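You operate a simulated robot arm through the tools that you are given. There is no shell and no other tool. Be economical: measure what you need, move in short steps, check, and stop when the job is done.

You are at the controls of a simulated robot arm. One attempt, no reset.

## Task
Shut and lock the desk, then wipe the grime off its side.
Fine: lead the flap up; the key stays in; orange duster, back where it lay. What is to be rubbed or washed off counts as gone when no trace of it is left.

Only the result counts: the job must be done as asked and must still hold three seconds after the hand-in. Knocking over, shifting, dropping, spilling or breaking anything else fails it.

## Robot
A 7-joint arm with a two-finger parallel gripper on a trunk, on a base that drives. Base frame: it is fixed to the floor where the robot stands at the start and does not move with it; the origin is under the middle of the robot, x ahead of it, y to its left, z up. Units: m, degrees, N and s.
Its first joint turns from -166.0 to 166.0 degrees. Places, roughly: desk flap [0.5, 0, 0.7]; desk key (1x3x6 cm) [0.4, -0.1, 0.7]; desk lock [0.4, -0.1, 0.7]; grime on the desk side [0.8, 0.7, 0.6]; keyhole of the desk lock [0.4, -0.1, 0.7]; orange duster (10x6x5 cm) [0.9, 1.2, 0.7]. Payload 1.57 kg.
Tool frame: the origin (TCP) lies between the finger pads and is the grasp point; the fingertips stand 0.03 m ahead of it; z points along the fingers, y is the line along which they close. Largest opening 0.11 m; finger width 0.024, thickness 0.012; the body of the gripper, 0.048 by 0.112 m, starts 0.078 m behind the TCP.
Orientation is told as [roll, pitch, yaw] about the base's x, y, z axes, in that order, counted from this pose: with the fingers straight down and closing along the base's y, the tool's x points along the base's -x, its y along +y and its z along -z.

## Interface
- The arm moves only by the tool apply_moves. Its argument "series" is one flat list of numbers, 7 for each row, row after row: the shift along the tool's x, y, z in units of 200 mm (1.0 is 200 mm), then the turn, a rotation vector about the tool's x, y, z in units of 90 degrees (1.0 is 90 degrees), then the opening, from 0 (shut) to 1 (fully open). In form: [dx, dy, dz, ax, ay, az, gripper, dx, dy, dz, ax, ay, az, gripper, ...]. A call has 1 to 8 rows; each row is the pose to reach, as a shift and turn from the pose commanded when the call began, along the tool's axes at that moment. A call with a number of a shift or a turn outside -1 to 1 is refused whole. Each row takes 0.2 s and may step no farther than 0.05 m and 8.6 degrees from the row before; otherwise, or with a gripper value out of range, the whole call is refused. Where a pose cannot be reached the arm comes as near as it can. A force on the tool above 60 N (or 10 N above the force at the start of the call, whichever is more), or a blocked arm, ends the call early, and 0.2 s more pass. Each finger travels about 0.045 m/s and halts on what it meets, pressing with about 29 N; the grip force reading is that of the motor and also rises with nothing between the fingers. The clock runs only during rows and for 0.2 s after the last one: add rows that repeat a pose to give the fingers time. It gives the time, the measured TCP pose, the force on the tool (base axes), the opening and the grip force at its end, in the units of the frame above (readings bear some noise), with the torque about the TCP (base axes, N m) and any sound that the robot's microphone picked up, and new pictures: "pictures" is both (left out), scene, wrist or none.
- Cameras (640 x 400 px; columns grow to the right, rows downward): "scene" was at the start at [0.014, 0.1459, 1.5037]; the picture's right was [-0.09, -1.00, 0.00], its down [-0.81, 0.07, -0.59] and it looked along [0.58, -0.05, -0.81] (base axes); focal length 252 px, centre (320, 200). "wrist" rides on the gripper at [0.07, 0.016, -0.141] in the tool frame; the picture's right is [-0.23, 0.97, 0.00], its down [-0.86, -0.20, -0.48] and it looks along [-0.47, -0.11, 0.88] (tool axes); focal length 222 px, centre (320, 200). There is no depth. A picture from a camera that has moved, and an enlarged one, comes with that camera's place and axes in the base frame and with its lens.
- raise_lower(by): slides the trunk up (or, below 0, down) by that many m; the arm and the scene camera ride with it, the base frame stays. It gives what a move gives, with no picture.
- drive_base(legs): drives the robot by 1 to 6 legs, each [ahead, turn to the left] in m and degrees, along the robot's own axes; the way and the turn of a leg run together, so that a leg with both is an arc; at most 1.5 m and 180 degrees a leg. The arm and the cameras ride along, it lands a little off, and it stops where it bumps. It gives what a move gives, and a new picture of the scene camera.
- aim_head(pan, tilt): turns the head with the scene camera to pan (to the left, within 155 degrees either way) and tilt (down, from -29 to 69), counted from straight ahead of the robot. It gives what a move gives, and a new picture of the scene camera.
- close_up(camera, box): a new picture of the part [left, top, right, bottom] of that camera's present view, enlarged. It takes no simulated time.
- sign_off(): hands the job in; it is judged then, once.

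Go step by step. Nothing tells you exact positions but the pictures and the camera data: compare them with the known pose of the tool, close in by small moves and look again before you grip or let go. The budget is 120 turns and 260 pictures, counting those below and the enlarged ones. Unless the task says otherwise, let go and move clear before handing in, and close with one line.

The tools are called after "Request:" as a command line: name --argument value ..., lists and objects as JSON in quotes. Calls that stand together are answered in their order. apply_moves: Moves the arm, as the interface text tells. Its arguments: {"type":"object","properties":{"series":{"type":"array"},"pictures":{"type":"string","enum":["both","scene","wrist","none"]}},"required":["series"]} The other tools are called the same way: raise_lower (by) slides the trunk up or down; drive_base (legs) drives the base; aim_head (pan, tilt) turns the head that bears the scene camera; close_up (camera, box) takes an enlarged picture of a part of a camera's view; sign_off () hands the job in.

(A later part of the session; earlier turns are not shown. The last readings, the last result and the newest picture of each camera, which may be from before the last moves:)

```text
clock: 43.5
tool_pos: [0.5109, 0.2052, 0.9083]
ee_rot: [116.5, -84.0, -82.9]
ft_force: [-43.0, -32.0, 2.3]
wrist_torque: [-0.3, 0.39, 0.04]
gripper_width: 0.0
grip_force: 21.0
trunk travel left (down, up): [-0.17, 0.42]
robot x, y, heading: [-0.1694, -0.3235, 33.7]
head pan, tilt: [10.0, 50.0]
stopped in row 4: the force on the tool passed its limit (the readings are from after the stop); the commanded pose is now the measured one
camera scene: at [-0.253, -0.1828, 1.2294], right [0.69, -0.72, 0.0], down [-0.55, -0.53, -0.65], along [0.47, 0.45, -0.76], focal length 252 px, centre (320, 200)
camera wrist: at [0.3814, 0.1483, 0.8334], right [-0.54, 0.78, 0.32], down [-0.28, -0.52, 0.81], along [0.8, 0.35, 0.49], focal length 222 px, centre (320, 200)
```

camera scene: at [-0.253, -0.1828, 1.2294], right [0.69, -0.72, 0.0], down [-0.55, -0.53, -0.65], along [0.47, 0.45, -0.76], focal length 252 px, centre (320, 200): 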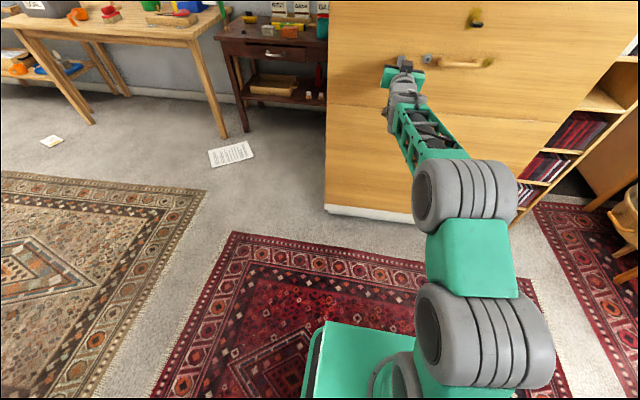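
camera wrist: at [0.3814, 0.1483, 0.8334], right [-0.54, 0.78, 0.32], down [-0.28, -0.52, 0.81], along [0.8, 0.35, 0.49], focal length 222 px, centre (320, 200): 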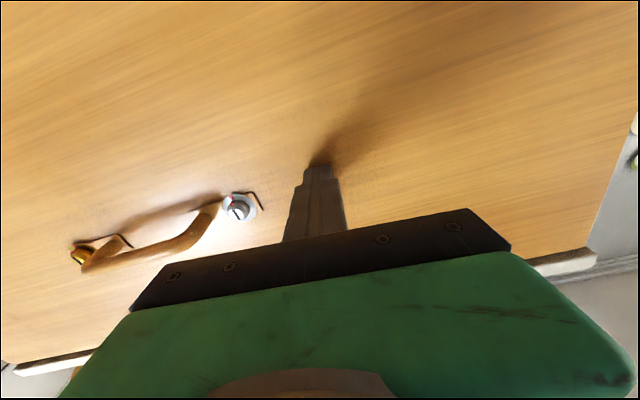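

The flap hit its stop and looks closed. I'll back off slightly and see whether it stays.

Request:
apply_moves --series '[0, 0, -0.05, 0, 0, 0, 0, 0, 0, -0.1, 0, 0, 0, 0, 0, 0, -0.15, 0, 0, 0, 0, 0, 0, -0.15, 0, 0, 0, 0]' --pictures "both"

Request:
aim_head --pan 0 --tilt 20

```text
clock: 44.5
tool_pos: [0.488, 0.1911, 0.9008]
ee_rot: [113.5, -84.1, -80.0]
ft_force: [-0.5, 0.5, 0.0]
wrist_torque: [-0.03, -0.02, 0.01]
gripper_width: 0.0
grip_force: 21.3
trunk travel left (down, up): [-0.17, 0.42]
robot x, y, heading: [-0.1695, -0.3306, 33.7]
head pan, tilt: [10.0, 50.0]
camera scene: at [-0.2482, -0.1792, 1.2292], right [0.69, -0.72, 0.0], down [-0.55, -0.53, -0.64], along [0.46, 0.44, -0.77], focal length 252 px, centre (320, 200)
camera wrist: at [0.3605, 0.135, 0.8276], right [-0.53, 0.78, 0.32], down [-0.27, -0.52, 0.81], along [0.8, 0.35, 0.49], focal length 222 px, centre (320, 200)
```

scene: 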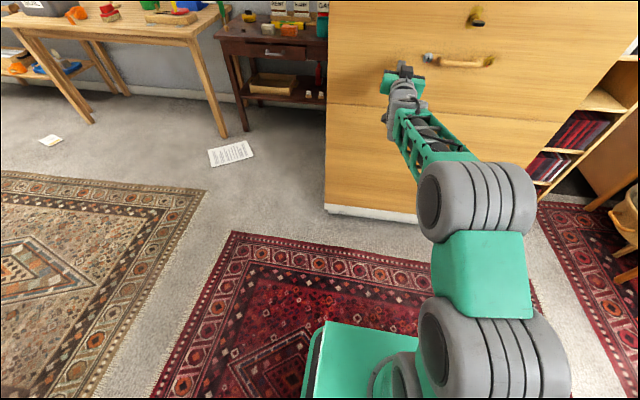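
wrist: 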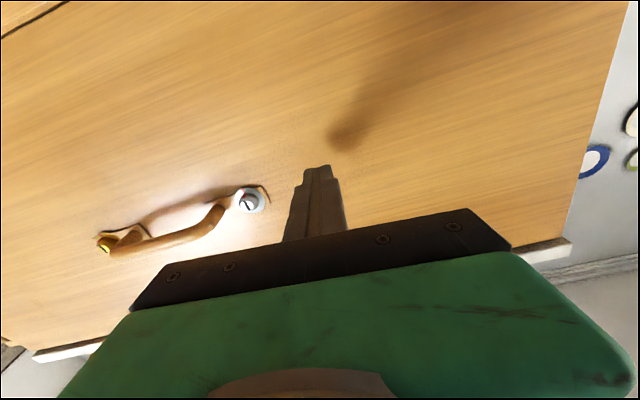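

```text
clock: 45.5
tool_pos: [0.4897, 0.1924, 0.9005]
ee_rot: [113.5, -84.1, -79.8]
ft_force: [-0.3, 0.2, -0.4]
wrist_torque: [-0.04, -0.02, 0.04]
gripper_width: 0.0002
grip_force: 21.7
trunk travel left (down, up): [-0.17, 0.42]
robot x, y, heading: [-0.1706, -0.3249, 33.7]
head pan, tilt: [0.0, 20.0]
camera scene: at [-0.2265, -0.1808, 1.2747], right [0.56, -0.83, 0.0], down [-0.29, -0.19, -0.94], along [0.78, 0.52, -0.34], focal length 252 px, centre (320, 200)
```

scene: 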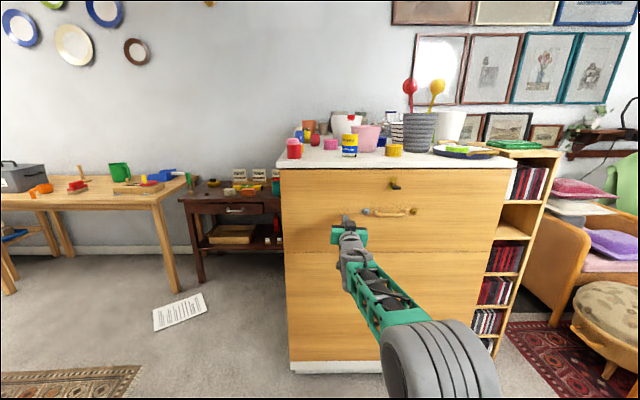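

The flap stays shut. Zoom on the lock and the handle.

Request:
close_up --camera "scene" --box '[350, 170, 430, 220]'

Request:
close_up --camera "scene" --box '[380, 175, 410, 194]'

```text
8.00 times, centred on (390, 195) of scene
camera zoom: at [-0.2265, -0.1808, 1.2747], right [0.56, -0.83, 0.0], down [-0.29, -0.19, -0.94], along [0.78, 0.52, -0.34], focal length 2020 px, centre (-240, 240)
```

zoom: 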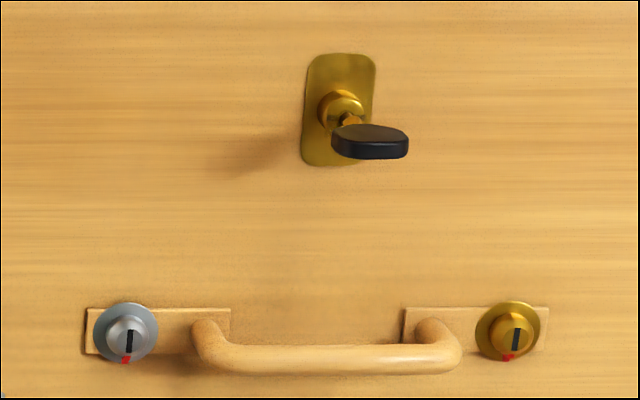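

```text
16.00 times, centred on (395, 184) of scene
camera zoom: at [-0.2265, -0.1808, 1.2747], right [0.56, -0.83, 0.0], down [-0.29, -0.19, -0.94], along [0.78, 0.52, -0.34], focal length 4040 px, centre (-880, 448)
```

zoom: 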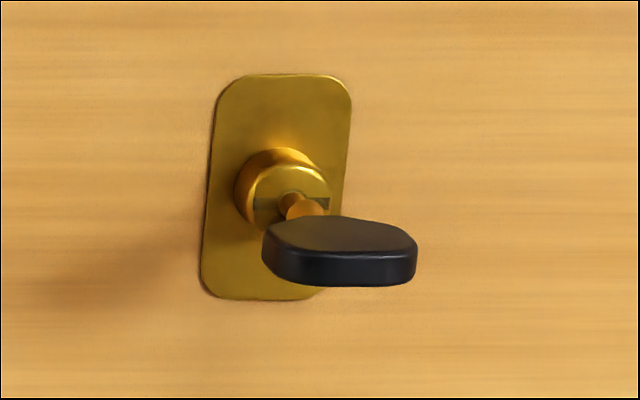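

The flap holds shut; the key's bow is horizontal at about (0.60,0.06,1.02). I'll raise the trunk, then shift right in front of the key with the gripper open.

Request:
raise_lower --by 0.13

Request:
apply_moves --series '[0, -0.05, -0.2, 0, 0, -0.03, 0.3, 0, -0.25, -0.38, 0, 0, -0.06, 0.6, 0, -0.45, -0.38, 0, 0, -0.06, 0.7, 0, -0.65, -0.38, 0, 0, -0.06, 0.7, 0, -0.86, -0.38, 0, 0, -0.06, 0.7]' --pictures "both"

```text
clock: 47.0
tool_pos: [0.4892, 0.1922, 1.0312]
ee_rot: [113.3, -84.1, -79.7]
ft_force: [0.8, 0.2, -0.2]
wrist_torque: [-0.03, -0.04, 0.01]
gripper_width: 0.0
grip_force: 21.2
trunk travel left (down, up): [-0.3, 0.29]
robot x, y, heading: [-0.1718, -0.3225, 33.7]
head pan, tilt: [0.0, 20.0]
```

```text
refused: row 2 steps farther than a row can; nothing moved
```

Request:
apply_moves --series '[0, -0.05, -0.2, 0, 0, -0.03, 0.3, 0, -0.2, -0.36, 0, 0, -0.06, 0.6, 0, -0.42, -0.38, 0, 0, -0.06, 0.7, 0, -0.64, -0.38, 0, 0, -0.06, 0.7, 0, -0.86, -0.38, 0, 0, -0.06, 0.7]' --pictures "both"

```text
clock: 48.2
tool_pos: [0.5196, 0.0088, 1.0124]
ee_rot: [178.9, -87.7, -145.2]
ft_force: [-0.4, 0.0, 0.4]
wrist_torque: [-0.06, 0.02, -0.05]
gripper_width: 0.077
grip_force: 0.2
trunk travel left (down, up): [-0.3, 0.29]
robot x, y, heading: [-0.1692, -0.3263, 33.8]
head pan, tilt: [0.0, 20.0]
camera scene: at [-0.2266, -0.1806, 1.4047], right [0.55, -0.83, 0.0], down [-0.28, -0.19, -0.94], along [0.78, 0.52, -0.34], focal length 252 px, centre (320, 200)
camera wrist: at [0.394, -0.0539, 0.9374], right [-0.55, 0.81, 0.23], down [-0.32, -0.45, 0.83], along [0.78, 0.38, 0.5], focal length 222 px, centre (320, 200)
```

scene: 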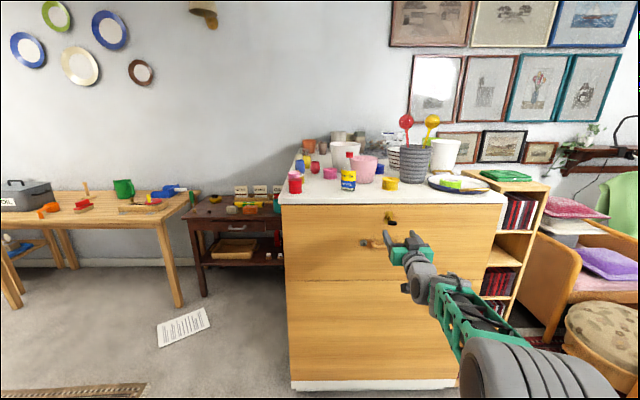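
wrist: 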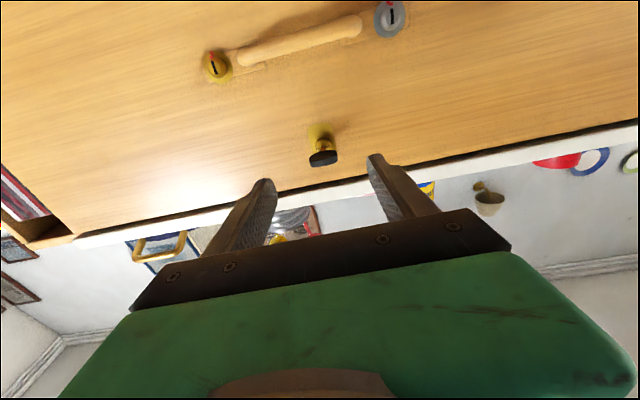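

Bow located at (0.598,0.060,1.022), straight ahead of the gripper. Advancing 8 cm around it.

Request:
apply_moves --series '[-0.03, 0, 0.15, 0, 0, 0, 0.6, -0.03, 0, 0.3, 0, 0, 0, 0.6, -0.03, 0, 0.41, 0, 0, 0, 0.6]' --pictures "both"

Request:
close_up --camera "wrist" --box '[220, 90, 420, 215]'

Request:
close_up --camera "scene" --box '[360, 190, 456, 250]'

```text
clock: 49.0
tool_pos: [0.5883, 0.0537, 1.0224]
ee_rot: [178.5, -87.6, -145.2]
ft_force: [-0.7, 0.4, 0.7]
wrist_torque: [0.0, -0.02, 0.03]
gripper_width: 0.0661
grip_force: 0.0
trunk travel left (down, up): [-0.3, 0.29]
robot x, y, heading: [-0.169, -0.3243, 33.6]
head pan, tilt: [0.0, 20.0]
camera scene: at [-0.2264, -0.1809, 1.4047], right [0.55, -0.83, 0.0], down [-0.28, -0.19, -0.94], along [0.78, 0.52, -0.34], focal length 252 px, centre (320, 200)
camera wrist: at [0.4631, -0.0097, 0.9461], right [-0.55, 0.81, 0.23], down [-0.32, -0.45, 0.83], along [0.78, 0.38, 0.5], focal length 222 px, centre (320, 200)
```

scene: 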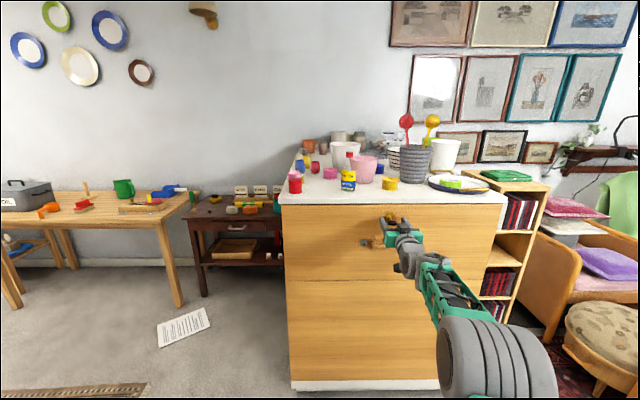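
wrist: 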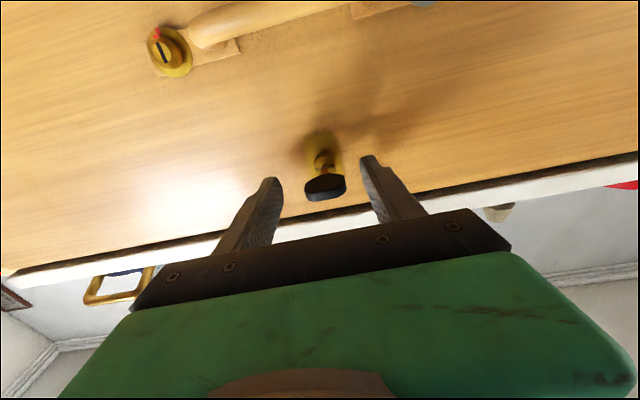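

```text
3.20 times, centred on (320, 152) of wrist
camera zoom: at [0.4631, -0.0097, 0.9461], right [-0.55, 0.81, 0.23], down [-0.32, -0.45, 0.83], along [0.78, 0.38, 0.5], focal length 711 px, centre (320, 352)
```

zoom: 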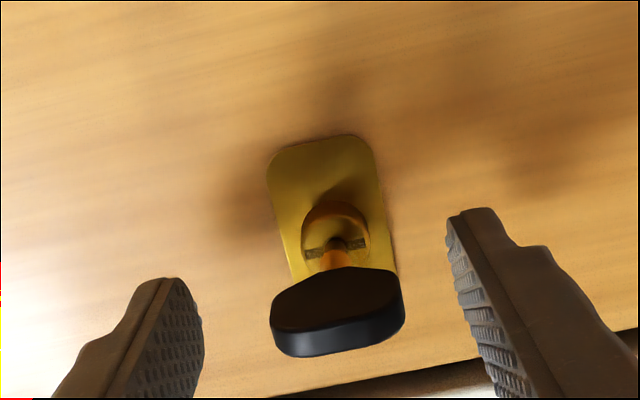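

```text
6.67 times, centred on (408, 220) of scene
camera zoom: at [-0.2264, -0.1809, 1.4047], right [0.55, -0.83, 0.0], down [-0.28, -0.19, -0.94], along [0.78, 0.52, -0.34], focal length 1684 px, centre (-267, 67)
```

zoom: 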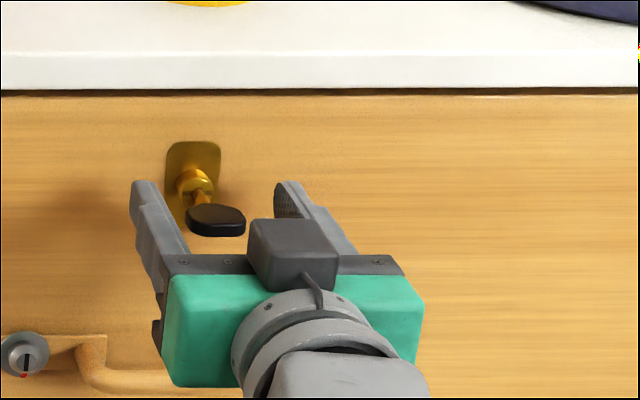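

The bow sits centred between the fingers. Closing.

Request:
apply_moves --series '[0, 0.012, 0, 0, 0, 0, 0.35, 0, 0.012, 0, 0, 0, 0, 0, 0, 0.012, 0, 0, 0, 0, 0, 0, 0.012, 0, 0, 0, 0, 0, 0, 0.012, 0, 0, 0, 0, 0]' --pictures "none"

Request:
close_up --camera "wrist" --box '[220, 90, 420, 215]'

```text
clock: 50.2
tool_pos: [0.5856, 0.0579, 1.0222]
ee_rot: [179.4, -87.6, -145.7]
ft_force: [-2.7, 3.1, 0.1]
wrist_torque: [0.01, -0.03, 0.22]
gripper_width: 0.0292
grip_force: 28.8
trunk travel left (down, up): [-0.3, 0.29]
robot x, y, heading: [-0.1708, -0.3285, 33.8]
head pan, tilt: [0.0, 20.0]
```

```text
3.20 times, centred on (320, 152) of wrist
camera zoom: at [0.4613, -0.0059, 0.9464], right [-0.55, 0.81, 0.23], down [-0.32, -0.45, 0.83], along [0.78, 0.38, 0.5], focal length 711 px, centre (320, 352)
```

zoom: 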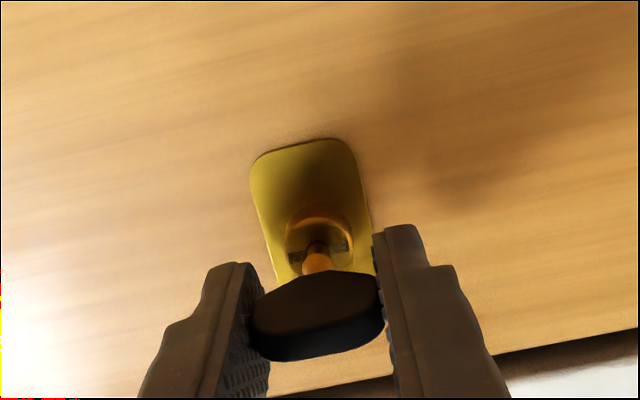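

Gripped (2.9 cm). I'll try a small clockwise turn and watch the torque.

Request:
apply_moves --series '[0, -0.012, 0, 0, 0, 0.08, 0, 0, -0.012, 0, 0, 0, 0.16, 0]' --pictures "none"

Request:
close_up --camera "wrist" --box '[220, 90, 420, 215]'

```text
clock: 50.8
tool_pos: [0.5871, 0.0573, 1.0225]
ee_rot: [99.2, -75.2, -65.1]
ft_force: [-6.9, 12.3, -0.9]
wrist_torque: [-0.3, -0.06, 0.5]
gripper_width: 0.0298
grip_force: 29.0
trunk travel left (down, up): [-0.3, 0.29]
robot x, y, heading: [-0.1701, -0.3252, 33.3]
head pan, tilt: [0.0, 20.0]
```

```text
3.20 times, centred on (320, 152) of wrist
camera zoom: at [0.4525, 0.0069, 0.9522], right [-0.51, 0.73, 0.46], down [-0.2, -0.62, 0.76], along [0.84, 0.29, 0.46], focal length 711 px, centre (320, 352)
```

zoom: 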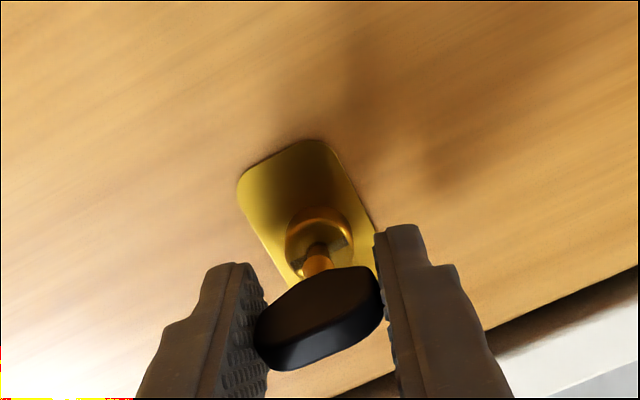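

The key seems to resist clockwise (the bow slips in the fingers). I'll undo it, recentre a bit left and try counter-clockwise.

Request:
apply_moves --series '[0, 0.018, 0, 0, 0, -0.08, 0, 0, 0.018, 0, 0, 0, -0.16, 0, 0, 0.018, 0, 0, 0, -0.24, 0, 0, 0.018, 0, 0, 0, -0.32, 0]' --pictures "none"

Request:
close_up --camera "wrist" --box '[220, 90, 420, 215]'

```text
clock: 51.8
tool_pos: [0.5858, 0.0578, 1.0225]
ee_rot: [-99.2, -75.3, 132.5]
ft_force: [-8.4, 10.8, -2.3]
wrist_torque: [0.07, 0.04, 0.72]
gripper_width: 0.0298
grip_force: 28.7
trunk travel left (down, up): [-0.3, 0.29]
robot x, y, heading: [-0.1681, -0.326, 34.0]
head pan, tilt: [0.0, 20.0]
```

```text
3.20 times, centred on (320, 152) of wrist
camera zoom: at [0.4711, -0.0204, 0.9445], right [-0.55, 0.83, -0.02], down [-0.44, -0.27, 0.86], along [0.71, 0.48, 0.51], focal length 711 px, centre (320, 352)
```

zoom: 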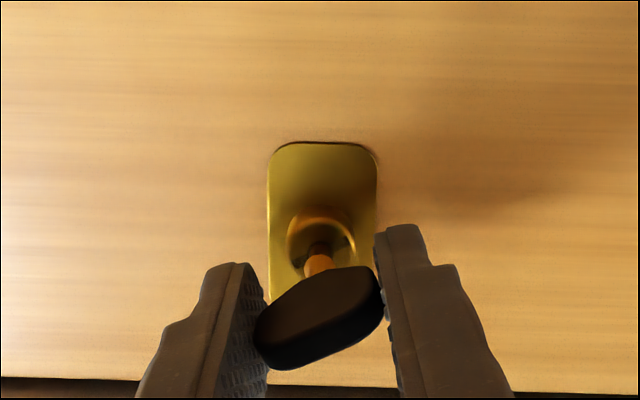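

Counter-clockwise the key turns with the tool. Continue turning, easing slightly left.

Request:
apply_moves --series '[0, 0.01, 0, 0, 0, -0.08, 0, 0, 0.015, 0, 0, 0, -0.16, 0, 0, 0.015, 0, 0, 0, -0.24, 0, 0, 0.015, 0, 0, 0, -0.32, 0]' --pictures "none"

Request:
close_up --camera "wrist" --box '[220, 90, 420, 215]'

```text
clock: 52.8
tool_pos: [0.5856, 0.0591, 1.0207]
ee_rot: [-93.5, -46.6, 125.9]
ft_force: [-13.6, 4.3, -3.3]
wrist_torque: [0.07, -0.03, 0.98]
gripper_width: 0.03
grip_force: 29.4
trunk travel left (down, up): [-0.3, 0.29]
robot x, y, heading: [-0.1691, -0.3262, 33.8]
head pan, tilt: [0.0, 20.0]
```

```text
3.20 times, centred on (320, 152) of wrist
camera zoom: at [0.4888, -0.0476, 0.9539], right [-0.46, 0.73, -0.5], down [-0.67, 0.09, 0.74], along [0.58, 0.68, 0.45], focal length 711 px, centre (320, 352)
```

zoom: 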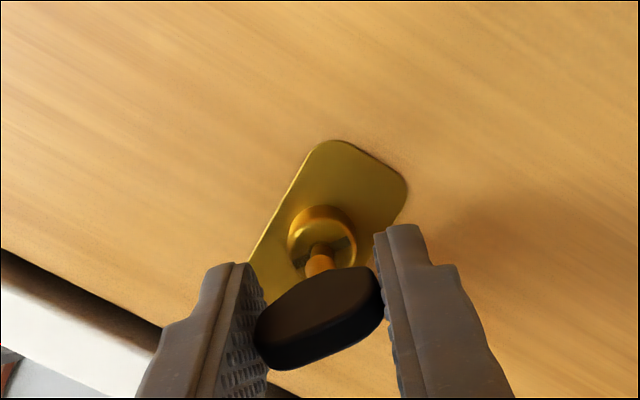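

The key follows. Continue turning.

Request:
apply_moves --series '[0, 0, 0, 0, 0, -0.08, 0, 0, 0, 0, 0, 0, -0.16, 0, 0, 0, 0, 0, 0, -0.24, 0, 0, 0, 0, 0, 0, -0.32, 0, 0, 0, 0, 0, 0, -0.4, 0]' --pictures "none"

Request:
close_up --camera "wrist" --box '[220, 90, 420, 215]'

```text
clock: 54.0
tool_pos: [0.5861, 0.0583, 1.0202]
ee_rot: [-92.2, -10.6, 123.9]
ft_force: [-9.9, 3.9, -7.1]
wrist_torque: [-0.05, 0.47, 0.66]
gripper_width: 0.0299
grip_force: 29.3
trunk travel left (down, up): [-0.3, 0.29]
robot x, y, heading: [-0.1689, -0.3235, 33.9]
head pan, tilt: [0.0, 20.0]
```

```text
3.20 times, centred on (320, 152) of wrist
camera zoom: at [0.5045, -0.073, 0.9852], right [-0.19, 0.36, -0.91], down [-0.85, 0.4, 0.34], along [0.48, 0.85, 0.23], focal length 711 px, centre (320, 352)
```

zoom: 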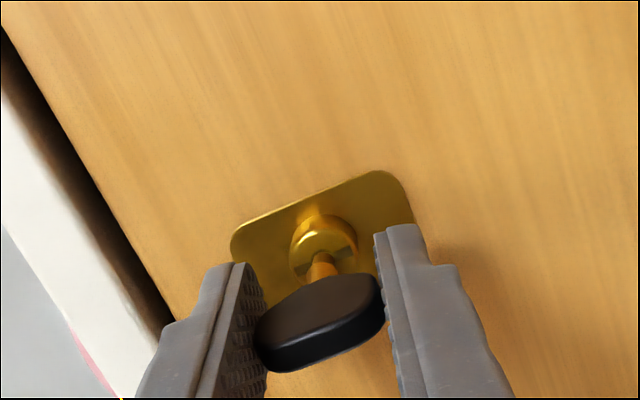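

Request:
apply_moves --series '[0, 0, 0, 0, 0, -0.07, 0, 0, 0, 0, 0, 0, -0.14, 0, 0, 0, 0, 0, 0, -0.14, 0]' --pictures "none"

Request:
close_up --camera "wrist" --box '[220, 90, 420, 215]'

```text
clock: 54.8
tool_pos: [0.5872, 0.0587, 1.0197]
ee_rot: [-92.2, 1.8, 123.3]
ft_force: [-1.1, -0.9, -10.1]
wrist_torque: [-0.1, 0.71, 0.03]
gripper_width: 0.0292
grip_force: 29.1
trunk travel left (down, up): [-0.3, 0.29]
robot x, y, heading: [-0.1725, -0.3247, 33.7]
head pan, tilt: [0.0, 20.0]
```

```text
3.20 times, centred on (320, 152) of wrist
camera zoom: at [0.5078, -0.0785, 0.9999], right [-0.08, 0.18, -0.98], down [-0.88, 0.45, 0.15], along [0.47, 0.87, 0.13], focal length 711 px, centre (320, 352)
```

zoom: 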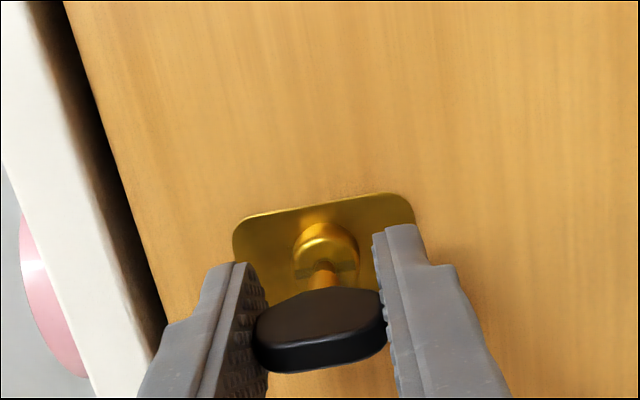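

The key has turned a quarter and reached its stop. I'll open the fingers and back away, then inspect.

Request:
apply_moves --series '[0, 0, 0, 0, 0, 0, 0.5, 0, 0, 0, 0, 0, 0, 0.6, 0, 0, 0, 0, 0, 0, 0.7, 0, 0, -0.2, 0, 0, 0, 0.7, 0, 0, -0.4, 0, 0, 0, 0.7, 0, 0, -0.6, 0, 0, 0, 0.7]' --pictures "wrist"

Request:
close_up --camera "wrist" --box '[180, 60, 460, 235]'

Request:
close_up --camera "scene" --box '[270, 170, 526, 330]'

```text
clock: 56.2
tool_pos: [0.4869, -0.0064, 1.0158]
ee_rot: [-92.2, 1.9, 123.3]
ft_force: [0.0, 0.7, -0.3]
wrist_torque: [0.03, -0.02, 0.01]
gripper_width: 0.0771
grip_force: 0.1
trunk travel left (down, up): [-0.3, 0.29]
robot x, y, heading: [-0.1686, -0.3229, 33.8]
head pan, tilt: [0.0, 20.0]
camera wrist: at [0.4058, -0.1421, 0.9964], right [-0.08, 0.19, -0.98], down [-0.88, 0.45, 0.15], along [0.47, 0.87, 0.13], focal length 222 px, centre (320, 200)
```

wrist: 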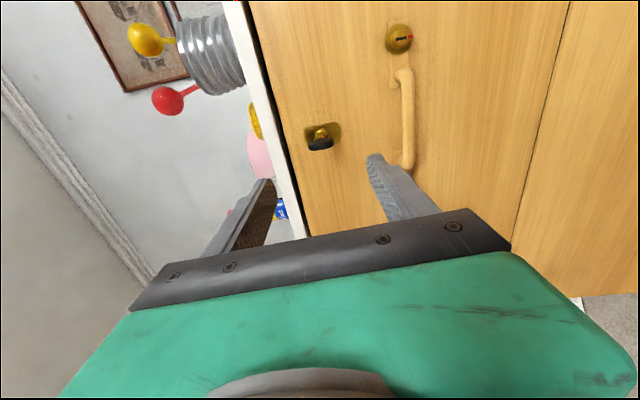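

```text
2.29 times, centred on (320, 148) of wrist
camera zoom: at [0.4058, -0.1421, 0.9964], right [-0.08, 0.19, -0.98], down [-0.88, 0.45, 0.15], along [0.47, 0.87, 0.13], focal length 508 px, centre (320, 320)
```

zoom: 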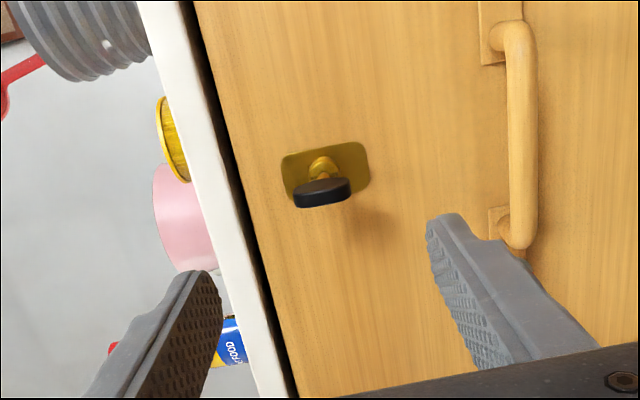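

```text
2.50 times, centred on (398, 250) of scene
camera zoom: at [-0.2263, -0.1805, 1.4048], right [0.55, -0.83, 0.0], down [-0.28, -0.19, -0.94], along [0.78, 0.52, -0.34], focal length 631 px, centre (125, 75)
```

zoom: 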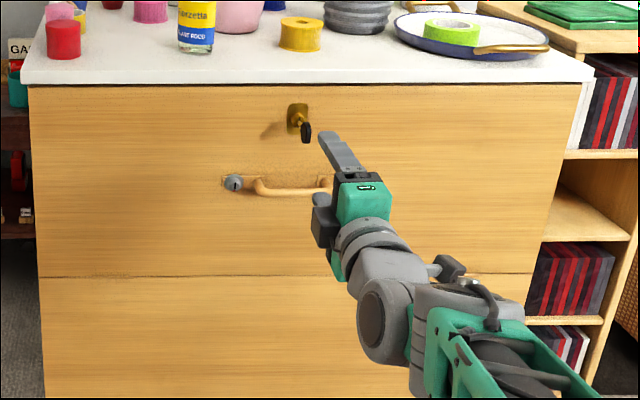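

The key's bow is now vertical and it stays in. I'll check the lock with a light tug on the handle.

Request:
apply_moves --series '[0, 0.24, 0, 0, 0, 0, 0.6, 0, 0.48, 0, 0, 0, 0, 0.6, 0, 0.5, 0.2, 0, 0, 0, 0.6, 0, 0.505, 0.4, 0, 0, 0, 0.6, 0, 0.51, 0.57, 0, 0, 0, 0.6]' --pictures "wrist"

Request:
close_up --camera "scene" --box '[340, 190, 468, 270]'

```text
clock: 57.4
tool_pos: [0.5846, 0.0541, 0.9208]
ee_rot: [-92.3, 1.8, 123.3]
ft_force: [0.6, 0.1, 0.9]
wrist_torque: [-0.03, 0.03, -0.02]
gripper_width: 0.0662
grip_force: 0.1
trunk travel left (down, up): [-0.3, 0.29]
robot x, y, heading: [-0.1728, -0.3279, 33.7]
head pan, tilt: [0.0, 20.0]
camera wrist: at [0.5054, -0.0823, 0.9003], right [-0.08, 0.19, -0.98], down [-0.88, 0.45, 0.15], along [0.47, 0.87, 0.13], focal length 222 px, centre (320, 200)
```

wrist: 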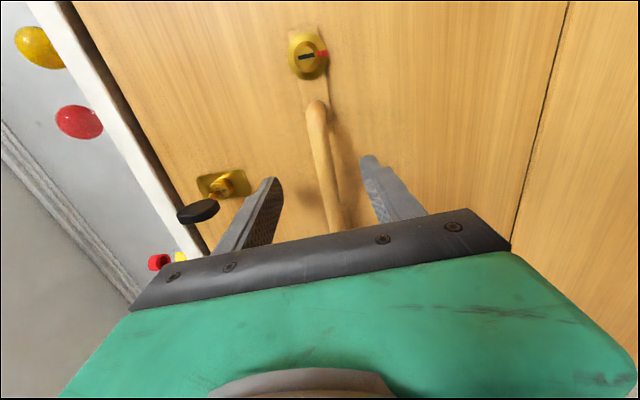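

```text
5.00 times, centred on (404, 230) of scene
camera zoom: at [-0.2267, -0.1807, 1.4048], right [0.56, -0.83, 0.0], down [-0.28, -0.19, -0.94], along [0.78, 0.52, -0.34], focal length 1263 px, centre (-100, 50)
```

zoom: 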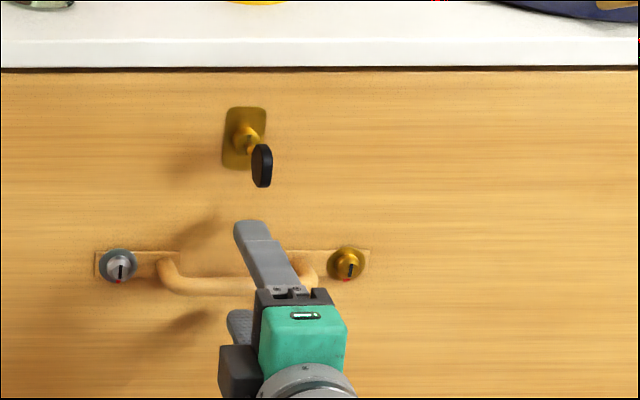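

The handle bar is between the fingers. Close and tug about 1 cm back.

Request:
apply_moves --series '[0, 0, 0, 0, 0, 0, 0.3, 0, 0, 0, 0, 0, 0, 0, 0, 0, 0, 0, 0, 0, 0, 0, 0, 0, 0, 0, 0, 0, 0, 0, -0.03, 0, 0, 0, 0, 0, 0, -0.05, 0, 0, 0, 0]' --pictures "wrist"

```text
clock: 58.8
tool_pos: [0.5793, 0.0506, 0.9134]
ee_rot: [-92.1, 1.7, 123.5]
ft_force: [26.2, 12.4, -16.1]
wrist_torque: [0.41, 0.75, 0.04]
gripper_width: 0.0147
grip_force: 30.5
trunk travel left (down, up): [-0.3, 0.29]
robot x, y, heading: [-0.1705, -0.3231, 33.5]
head pan, tilt: [0.0, 20.0]
camera wrist: at [0.4997, -0.0853, 0.8946], right [-0.08, 0.18, -0.98], down [-0.88, 0.45, 0.16], along [0.47, 0.87, 0.12], focal length 222 px, centre (320, 200)
```

wrist: 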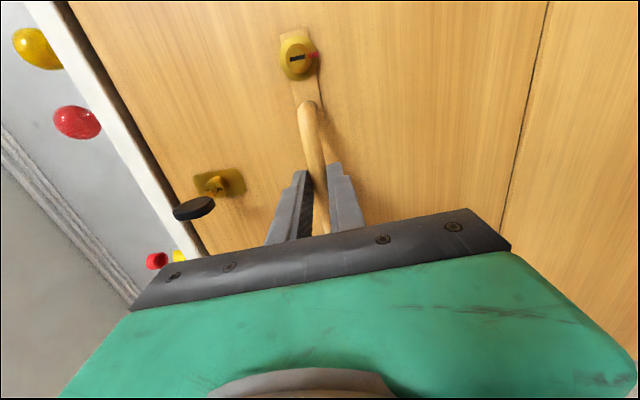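

The flap holds against about 29 N, so it is locked. Releasing the handle and backing off.

Request:
apply_moves --series '[0, -0.02, 0.04, 0, 0, 0, 0, 0, -0.02, 0.04, 0, 0, 0, 0.5, 0, -0.02, 0.04, 0, 0, 0, 0.6, 0, -0.02, 0.04, 0, 0, 0, 0.6, 0, -0.02, -0.2, 0, 0, 0, 0.6, 0, -0.02, -0.44, 0, 0, 0, 0.6, 0, -0.02, -0.68, 0, 0, 0, 0.6, 0, -0.02, -0.9, 0, 0, 0, 0.6]' --pictures "scene"

Request:
aim_head --pan 40 --tilt 30

```text
clock: 60.6
tool_pos: [0.4256, -0.0518, 0.9136]
ee_rot: [-92.3, 1.8, 123.3]
ft_force: [0.0, -0.9, -0.3]
wrist_torque: [0.06, 0.0, 0.01]
gripper_width: 0.066
grip_force: 0.1
trunk travel left (down, up): [-0.3, 0.29]
robot x, y, heading: [-0.17, -0.3238, 33.6]
head pan, tilt: [0.0, 20.0]
camera scene: at [-0.2263, -0.1805, 1.4048], right [0.55, -0.83, 0.0], down [-0.28, -0.19, -0.94], along [0.78, 0.52, -0.34], focal length 252 px, centre (320, 200)
```

scene: 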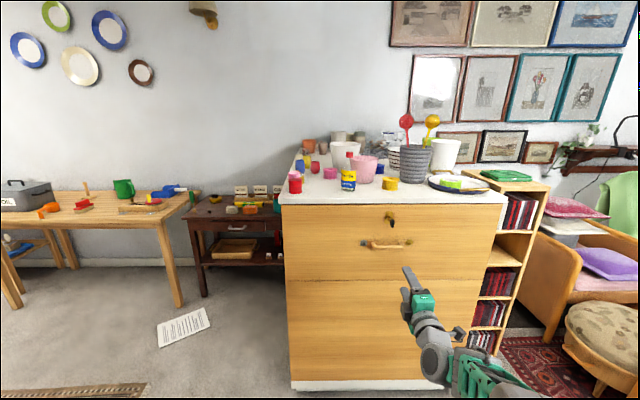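

```text
clock: 61.7
tool_pos: [0.4262, -0.052, 0.9129]
ee_rot: [-92.4, 1.7, 123.4]
ft_force: [0.2, 0.9, -0.4]
wrist_torque: [-0.02, -0.01, -0.01]
gripper_width: 0.0659
grip_force: 0.1
trunk travel left (down, up): [-0.3, 0.29]
robot x, y, heading: [-0.1655, -0.3243, 33.8]
head pan, tilt: [40.0, 30.0]
camera scene: at [-0.2786, -0.1455, 1.3887], right [0.96, -0.28, 0.0], down [-0.14, -0.48, -0.87], along [0.24, 0.83, -0.5], focal length 252 px, centre (320, 200)
```

scene: 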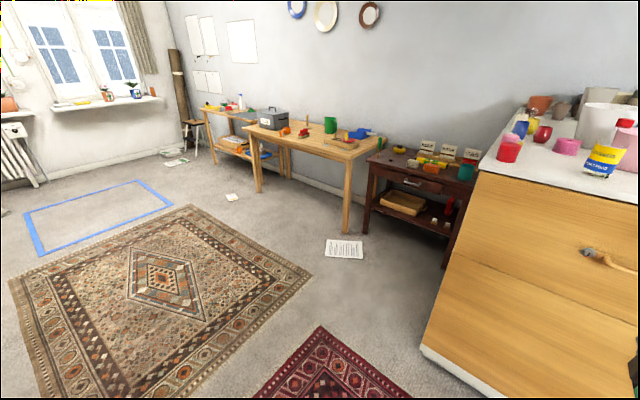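

The desk is shut and locked. Next I'll raise the arm and drive round to the gap left of the desk, facing the dark table, so that both the duster and the desk side are in reach.

Request:
raise_lower --by 0.2

Request:
drive_base --legs '[[0, 56], [0.75, 0]]'

Request:
aim_head --pan -56 --tilt 40

```text
clock: 63.9
tool_pos: [0.4254, -0.0518, 1.1127]
ee_rot: [-92.3, 1.8, 123.5]
ft_force: [-0.1, 0.1, 1.1]
wrist_torque: [-0.03, -0.01, 0.05]
gripper_width: 0.066
grip_force: 0.1
trunk travel left (down, up): [-0.5, 0.09]
robot x, y, heading: [-0.1751, -0.3238, 33.8]
head pan, tilt: [40.0, 30.0]
```

```text
clock: 70.5
tool_pos: [-0.0481, 1.0828, 1.1136]
ee_rot: [-92.4, 1.8, 179.0]
ft_force: [0.4, 0.0, -0.6]
wrist_torque: [-0.01, -0.02, 0.03]
gripper_width: 0.066
grip_force: 0.1
trunk travel left (down, up): [-0.5, 0.09]
robot x, y, heading: [-0.1581, 0.4374, 89.2]
head pan, tilt: [40.0, 30.0]
camera scene: at [-0.3712, 0.4468, 1.5887], right [0.78, 0.63, 0.0], down [0.32, -0.39, -0.87], along [-0.55, 0.67, -0.5], focal length 252 px, centre (320, 200)
```

scene: 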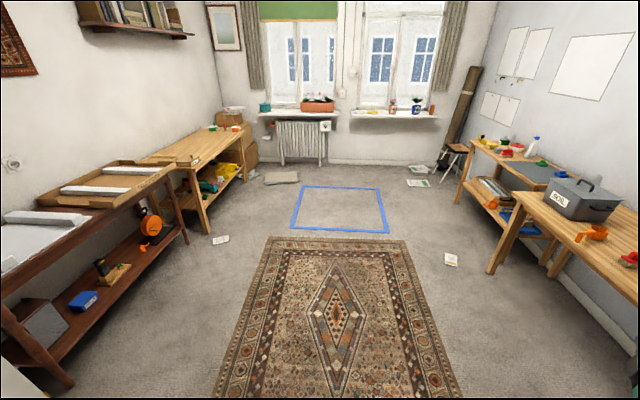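

```text
clock: 72.2
tool_pos: [-0.0484, 1.0829, 1.1137]
ee_rot: [-92.4, 1.8, 179.0]
ft_force: [-1.3, 0.9, -0.2]
wrist_torque: [-0.04, 0.02, 0.0]
gripper_width: 0.0657
grip_force: 0.1
trunk travel left (down, up): [-0.5, 0.09]
robot x, y, heading: [-0.1583, 0.438, 88.8]
head pan, tilt: [-56.0, 40.0]
camera scene: at [-0.2429, 0.423, 1.5734], right [0.55, -0.84, 0.0], down [-0.54, -0.35, -0.77], along [0.64, 0.42, -0.64], focal length 252 px, centre (320, 200)
```

scene: 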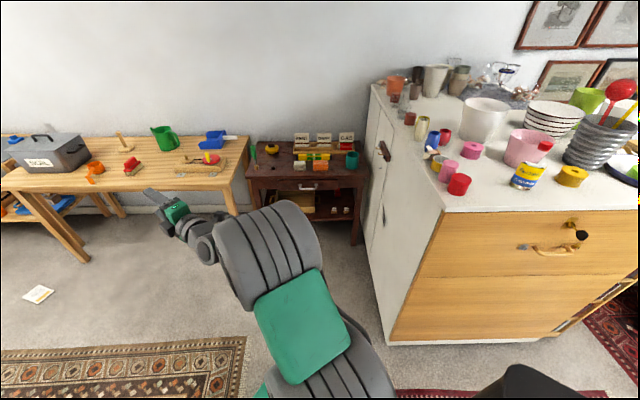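

Request:
drive_base --legs '[[0, -55]]'

Request:
aim_head --pan -15 --tilt 45

```text
clock: 75.1
tool_pos: [0.4363, 0.7098, 1.1128]
ee_rot: [-92.4, 1.8, 123.6]
ft_force: [-0.5, 0.2, -0.1]
wrist_torque: [0.02, -0.02, 0.02]
gripper_width: 0.0663
grip_force: 0.0
trunk travel left (down, up): [-0.5, 0.09]
robot x, y, heading: [-0.1601, 0.4352, 33.8]
head pan, tilt: [-56.0, 40.0]
camera scene: at [-0.2155, 0.497, 1.5734], right [-0.38, -0.93, 0.0], down [-0.59, 0.24, -0.77], along [0.71, -0.29, -0.64], focal length 252 px, centre (320, 200)
```

scene: 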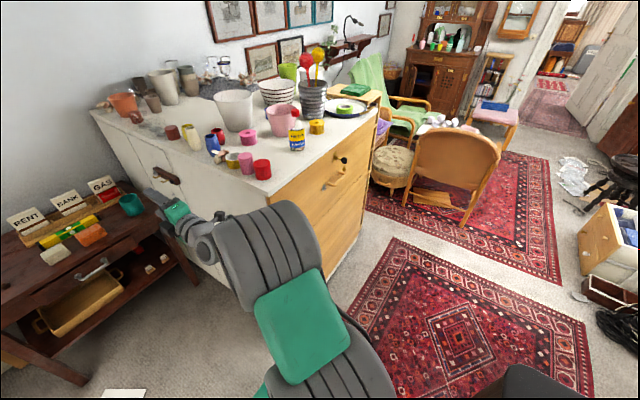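

```text
clock: 76.2
tool_pos: [0.4357, 0.7114, 1.114]
ee_rot: [-92.4, 1.8, 123.5]
ft_force: [-0.6, -0.5, 1.2]
wrist_torque: [-0.02, -0.02, 0.01]
gripper_width: 0.0659
grip_force: 0.2
trunk travel left (down, up): [-0.5, 0.09]
robot x, y, heading: [-0.1617, 0.434, 33.9]
head pan, tilt: [-15.0, 45.0]
camera scene: at [-0.2172, 0.5554, 1.5661], right [0.32, -0.95, 0.0], down [-0.67, -0.23, -0.71], along [0.67, 0.23, -0.71], focal length 252 px, centre (320, 200)
```

scene: 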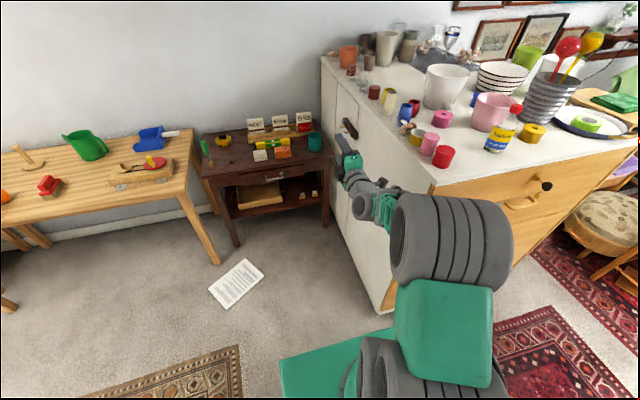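

The way in is free (paper stays to my left). Driving ahead 0.64 m.

Request:
drive_base --legs '[[0.64, 0]]'

Request:
aim_head --pan 0 --tilt 55

Request:
aim_head --pan -55 --tilt 60

```text
clock: 79.7
tool_pos: [0.9709, 1.0688, 1.1134]
ee_rot: [-92.3, 1.9, 123.7]
ft_force: [0.5, 0.0, 0.2]
wrist_torque: [0.0, 0.01, 0.03]
gripper_width: 0.0658
grip_force: 0.1
trunk travel left (down, up): [-0.5, 0.09]
robot x, y, heading: [0.3759, 0.7888, 33.8]
head pan, tilt: [-15.0, 45.0]
camera scene: at [0.3175, 0.9121, 1.5661], right [0.32, -0.95, 0.0], down [-0.67, -0.23, -0.71], along [0.67, 0.23, -0.71], focal length 252 px, centre (320, 200)
```

scene: 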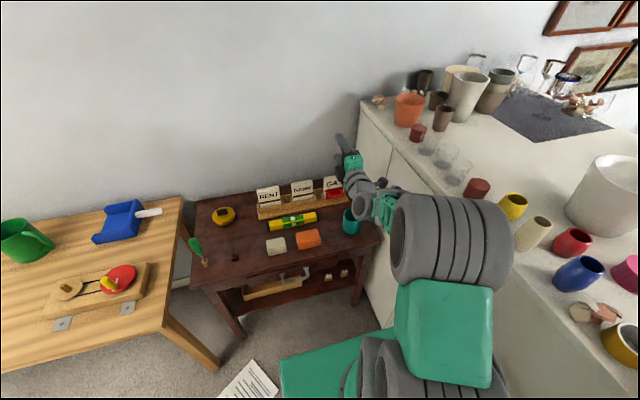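

```text
clock: 80.5
tool_pos: [0.9707, 1.0685, 1.1129]
ee_rot: [-92.3, 1.8, 123.5]
ft_force: [0.5, -1.9, -0.3]
wrist_torque: [-0.02, -0.02, 0.0]
gripper_width: 0.0662
grip_force: 0.0
trunk travel left (down, up): [-0.5, 0.09]
robot x, y, heading: [0.3744, 0.7923, 33.6]
head pan, tilt: [0.0, 55.0]
camera scene: at [0.3004, 0.9259, 1.5527], right [0.55, -0.83, 0.0], down [-0.68, -0.45, -0.57], along [0.48, 0.32, -0.82], focal length 252 px, centre (320, 200)
```

scene: 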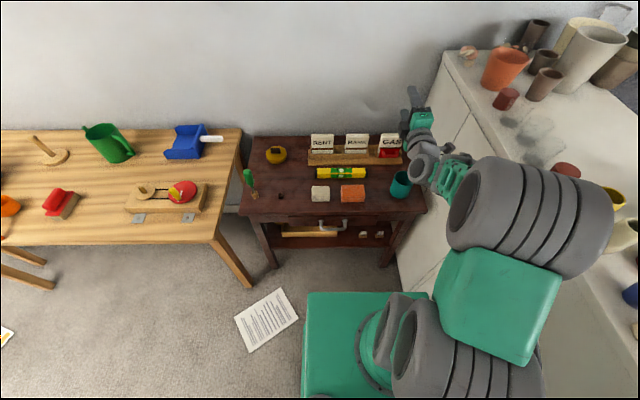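

```text
clock: 81.7
tool_pos: [0.9697, 1.0673, 1.1129]
ee_rot: [-92.4, 1.8, 123.7]
ft_force: [-0.1, 0.1, -0.5]
wrist_torque: [-0.02, 0.0, 0.03]
gripper_width: 0.0658
grip_force: 0.0
trunk travel left (down, up): [-0.5, 0.09]
robot x, y, heading: [0.375, 0.7918, 33.5]
head pan, tilt: [-55.0, 60.0]
camera scene: at [0.3025, 0.8618, 1.5466], right [-0.36, -0.93, 0.0], down [-0.81, 0.31, -0.5], along [0.47, -0.18, -0.87], focal length 252 px, centre (320, 200)
```

scene: 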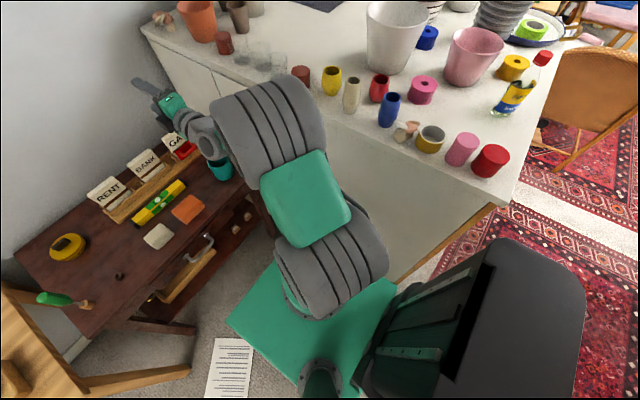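

The duster is on the dark table at about (0.885,1.157), ahead of me. I'll point the gripper down above it.

Request:
apply_moves --series '[-0.08, 0, 0, -0.09, 0, 0, 0.8, -0.16, 0, 0, -0.18, 0, 0, 0.9, -0.24, 0, 0, -0.27, 0, 0, 1, -0.32, 0, 0, -0.36, 0, 0, 1, -0.4, 0, 0, -0.45, 0, 0, 1, -0.48, 0, 0, -0.54, 0, 0, 1, -0.56, 0, 0, -0.63, 0, 0, 1, -0.6, 0, 0, -0.72, 0, 0, 1]' --pictures "none"

Request:
aim_head --pan 0 --tilt 55

```text
clock: 83.5
tool_pos: [0.9033, 1.1704, 1.1091]
ee_rot: [-27.4, 1.8, 123.5]
ft_force: [-0.8, 0.5, 0.0]
wrist_torque: [-0.02, 0.0, -0.02]
gripper_width: 0.11
grip_force: 0.1
trunk travel left (down, up): [-0.5, 0.09]
robot x, y, heading: [0.3723, 0.7964, 33.8]
head pan, tilt: [-55.0, 60.0]
```

```text
clock: 84.8
tool_pos: [0.9033, 1.169, 1.1092]
ee_rot: [-27.6, 1.8, 123.6]
ft_force: [0.0, 0.1, -0.4]
wrist_torque: [-0.02, -0.02, 0.03]
gripper_width: 0.11
grip_force: 0.1
trunk travel left (down, up): [-0.5, 0.09]
robot x, y, heading: [0.38, 0.7943, 33.6]
head pan, tilt: [0.0, 55.0]
camera scene: at [0.3004, 0.926, 1.5527], right [0.55, -0.83, 0.0], down [-0.68, -0.45, -0.57], along [0.48, 0.32, -0.82], focal length 252 px, centre (320, 200)
```

scene: 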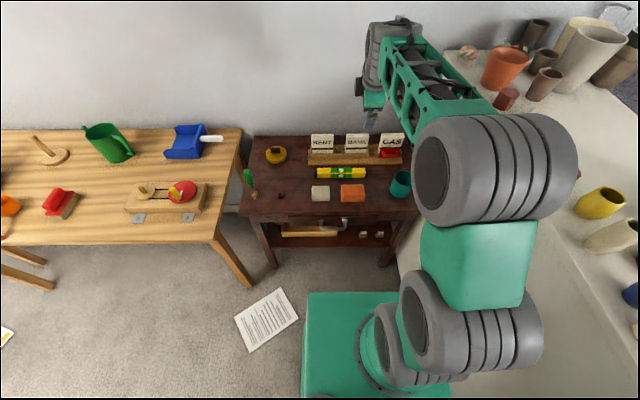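

Request:
apply_moves --series '[0, 0, 0, -0.09, 0, 0, 1, 0, 0, 0, -0.18, 0, 0, 1, 0, 0, 0, -0.27, 0, 0, 1, 0, 0, 0, -0.305, -0.02, 0, 1]' --pictures "wrist"

Request:
close_up --camera "scene" --box '[240, 125, 432, 245]'

Request:
close_up --camera "scene" --box '[300, 165, 380, 215]'

```text
clock: 85.8
tool_pos: [0.9032, 1.1683, 1.11]
ee_rot: [0.1, 0.1, 124.0]
ft_force: [-1.0, 0.2, 0.7]
wrist_torque: [-0.03, 0.04, -0.01]
gripper_width: 0.1101
grip_force: 0.1
trunk travel left (down, up): [-0.5, 0.09]
robot x, y, heading: [0.3779, 0.7933, 33.7]
head pan, tilt: [0.0, 55.0]
camera wrist: at [0.9286, 1.1015, 1.2507], right [-0.93, -0.36, 0.0], down [-0.31, 0.82, 0.48], along [-0.17, 0.45, -0.88], focal length 222 px, centre (320, 200)
```

wrist: 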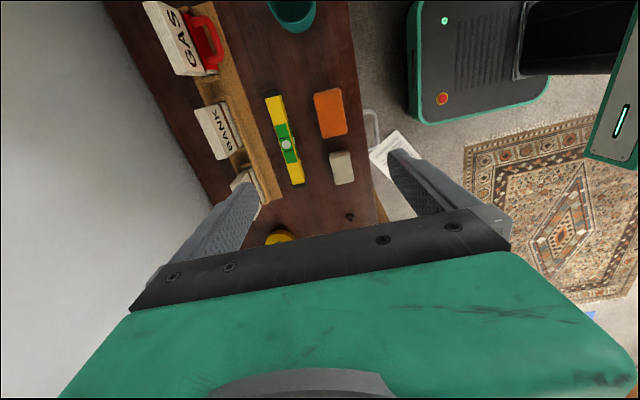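

```text
3.33 times, centred on (336, 185) of scene
camera zoom: at [0.3007, 0.9261, 1.5527], right [0.56, -0.83, 0.0], down [-0.68, -0.45, -0.57], along [0.48, 0.32, -0.82], focal length 842 px, centre (267, 250)
```

zoom: 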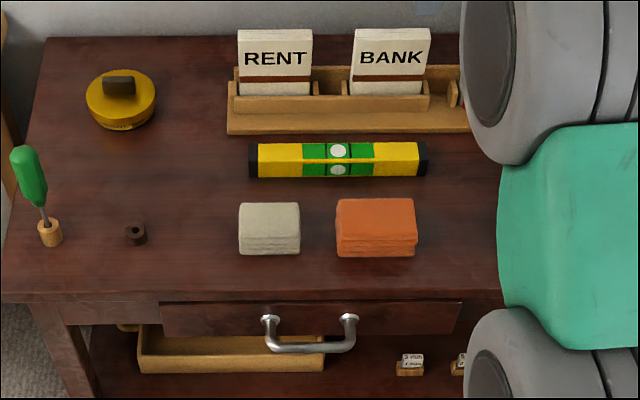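

```text
8.00 times, centred on (340, 190) of scene
camera zoom: at [0.3007, 0.9261, 1.5527], right [0.56, -0.83, 0.0], down [-0.68, -0.45, -0.57], along [0.48, 0.32, -0.82], focal length 2020 px, centre (160, 280)
```

zoom: 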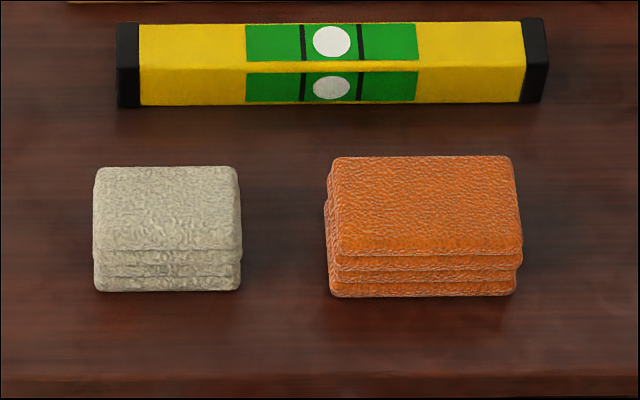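

The duster (orange, folded) is centred at about (0.8855,1.156), its top near z≈0.74, long side along the table edge. I'll centre above it and go down by the trunk.

Request:
apply_moves --series '[0, 0.11, 0, 0, 0, 0, 0.85]' --pictures "none"

Request:
raise_lower --by -0.25

Request:
close_up --camera "wrist" --box '[160, 0, 480, 200]'

Request:
aim_head --pan 0 --tilt 45

```text
clock: 86.2
tool_pos: [0.8863, 1.153, 1.1104]
ee_rot: [-0.1, 0.0, 124.1]
ft_force: [0.1, 0.2, 0.5]
wrist_torque: [0.01, 0.01, -0.04]
gripper_width: 0.0935
grip_force: 0.0
trunk travel left (down, up): [-0.5, 0.09]
robot x, y, heading: [0.3721, 0.7951, 33.6]
head pan, tilt: [0.0, 55.0]
```

```text
clock: 88.8
tool_pos: [0.8863, 1.1548, 0.8601]
ee_rot: [-0.2, 0.0, 124.0]
ft_force: [0.3, 0.1, -0.3]
wrist_torque: [-0.04, 0.03, 0.01]
gripper_width: 0.0933
grip_force: 0.1
trunk travel left (down, up): [-0.25, 0.34]
robot x, y, heading: [0.3786, 0.7945, 33.8]
head pan, tilt: [0.0, 55.0]
```

```text
2.00 times, centred on (320, 100) of wrist
camera zoom: at [0.9106, 1.0874, 1.0007], right [-0.93, -0.36, 0.0], down [-0.31, 0.82, 0.48], along [-0.17, 0.45, -0.88], focal length 444 px, centre (320, 400)
```

zoom: 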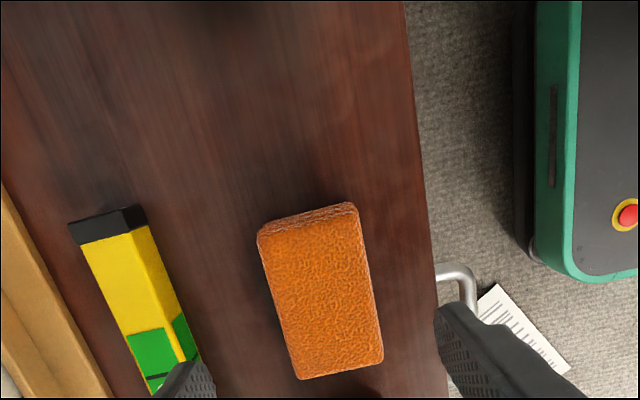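

```text
clock: 89.5
tool_pos: [0.8862, 1.155, 0.8603]
ee_rot: [-0.1, 0.1, 124.0]
ft_force: [-0.3, -0.4, -0.5]
wrist_torque: [-0.03, 0.01, -0.03]
gripper_width: 0.0937
grip_force: 0.1
trunk travel left (down, up): [-0.25, 0.34]
robot x, y, heading: [0.3735, 0.7941, 33.9]
head pan, tilt: [0.0, 45.0]
camera scene: at [0.308, 0.9311, 1.316], right [0.56, -0.83, 0.0], down [-0.59, -0.39, -0.71], along [0.59, 0.39, -0.71], focal length 252 px, centre (320, 200)
```

scene: 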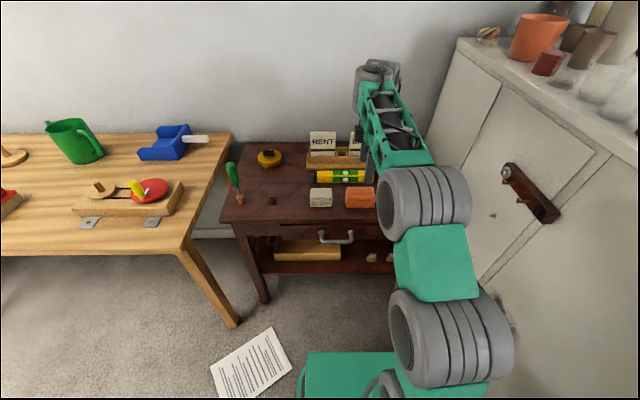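

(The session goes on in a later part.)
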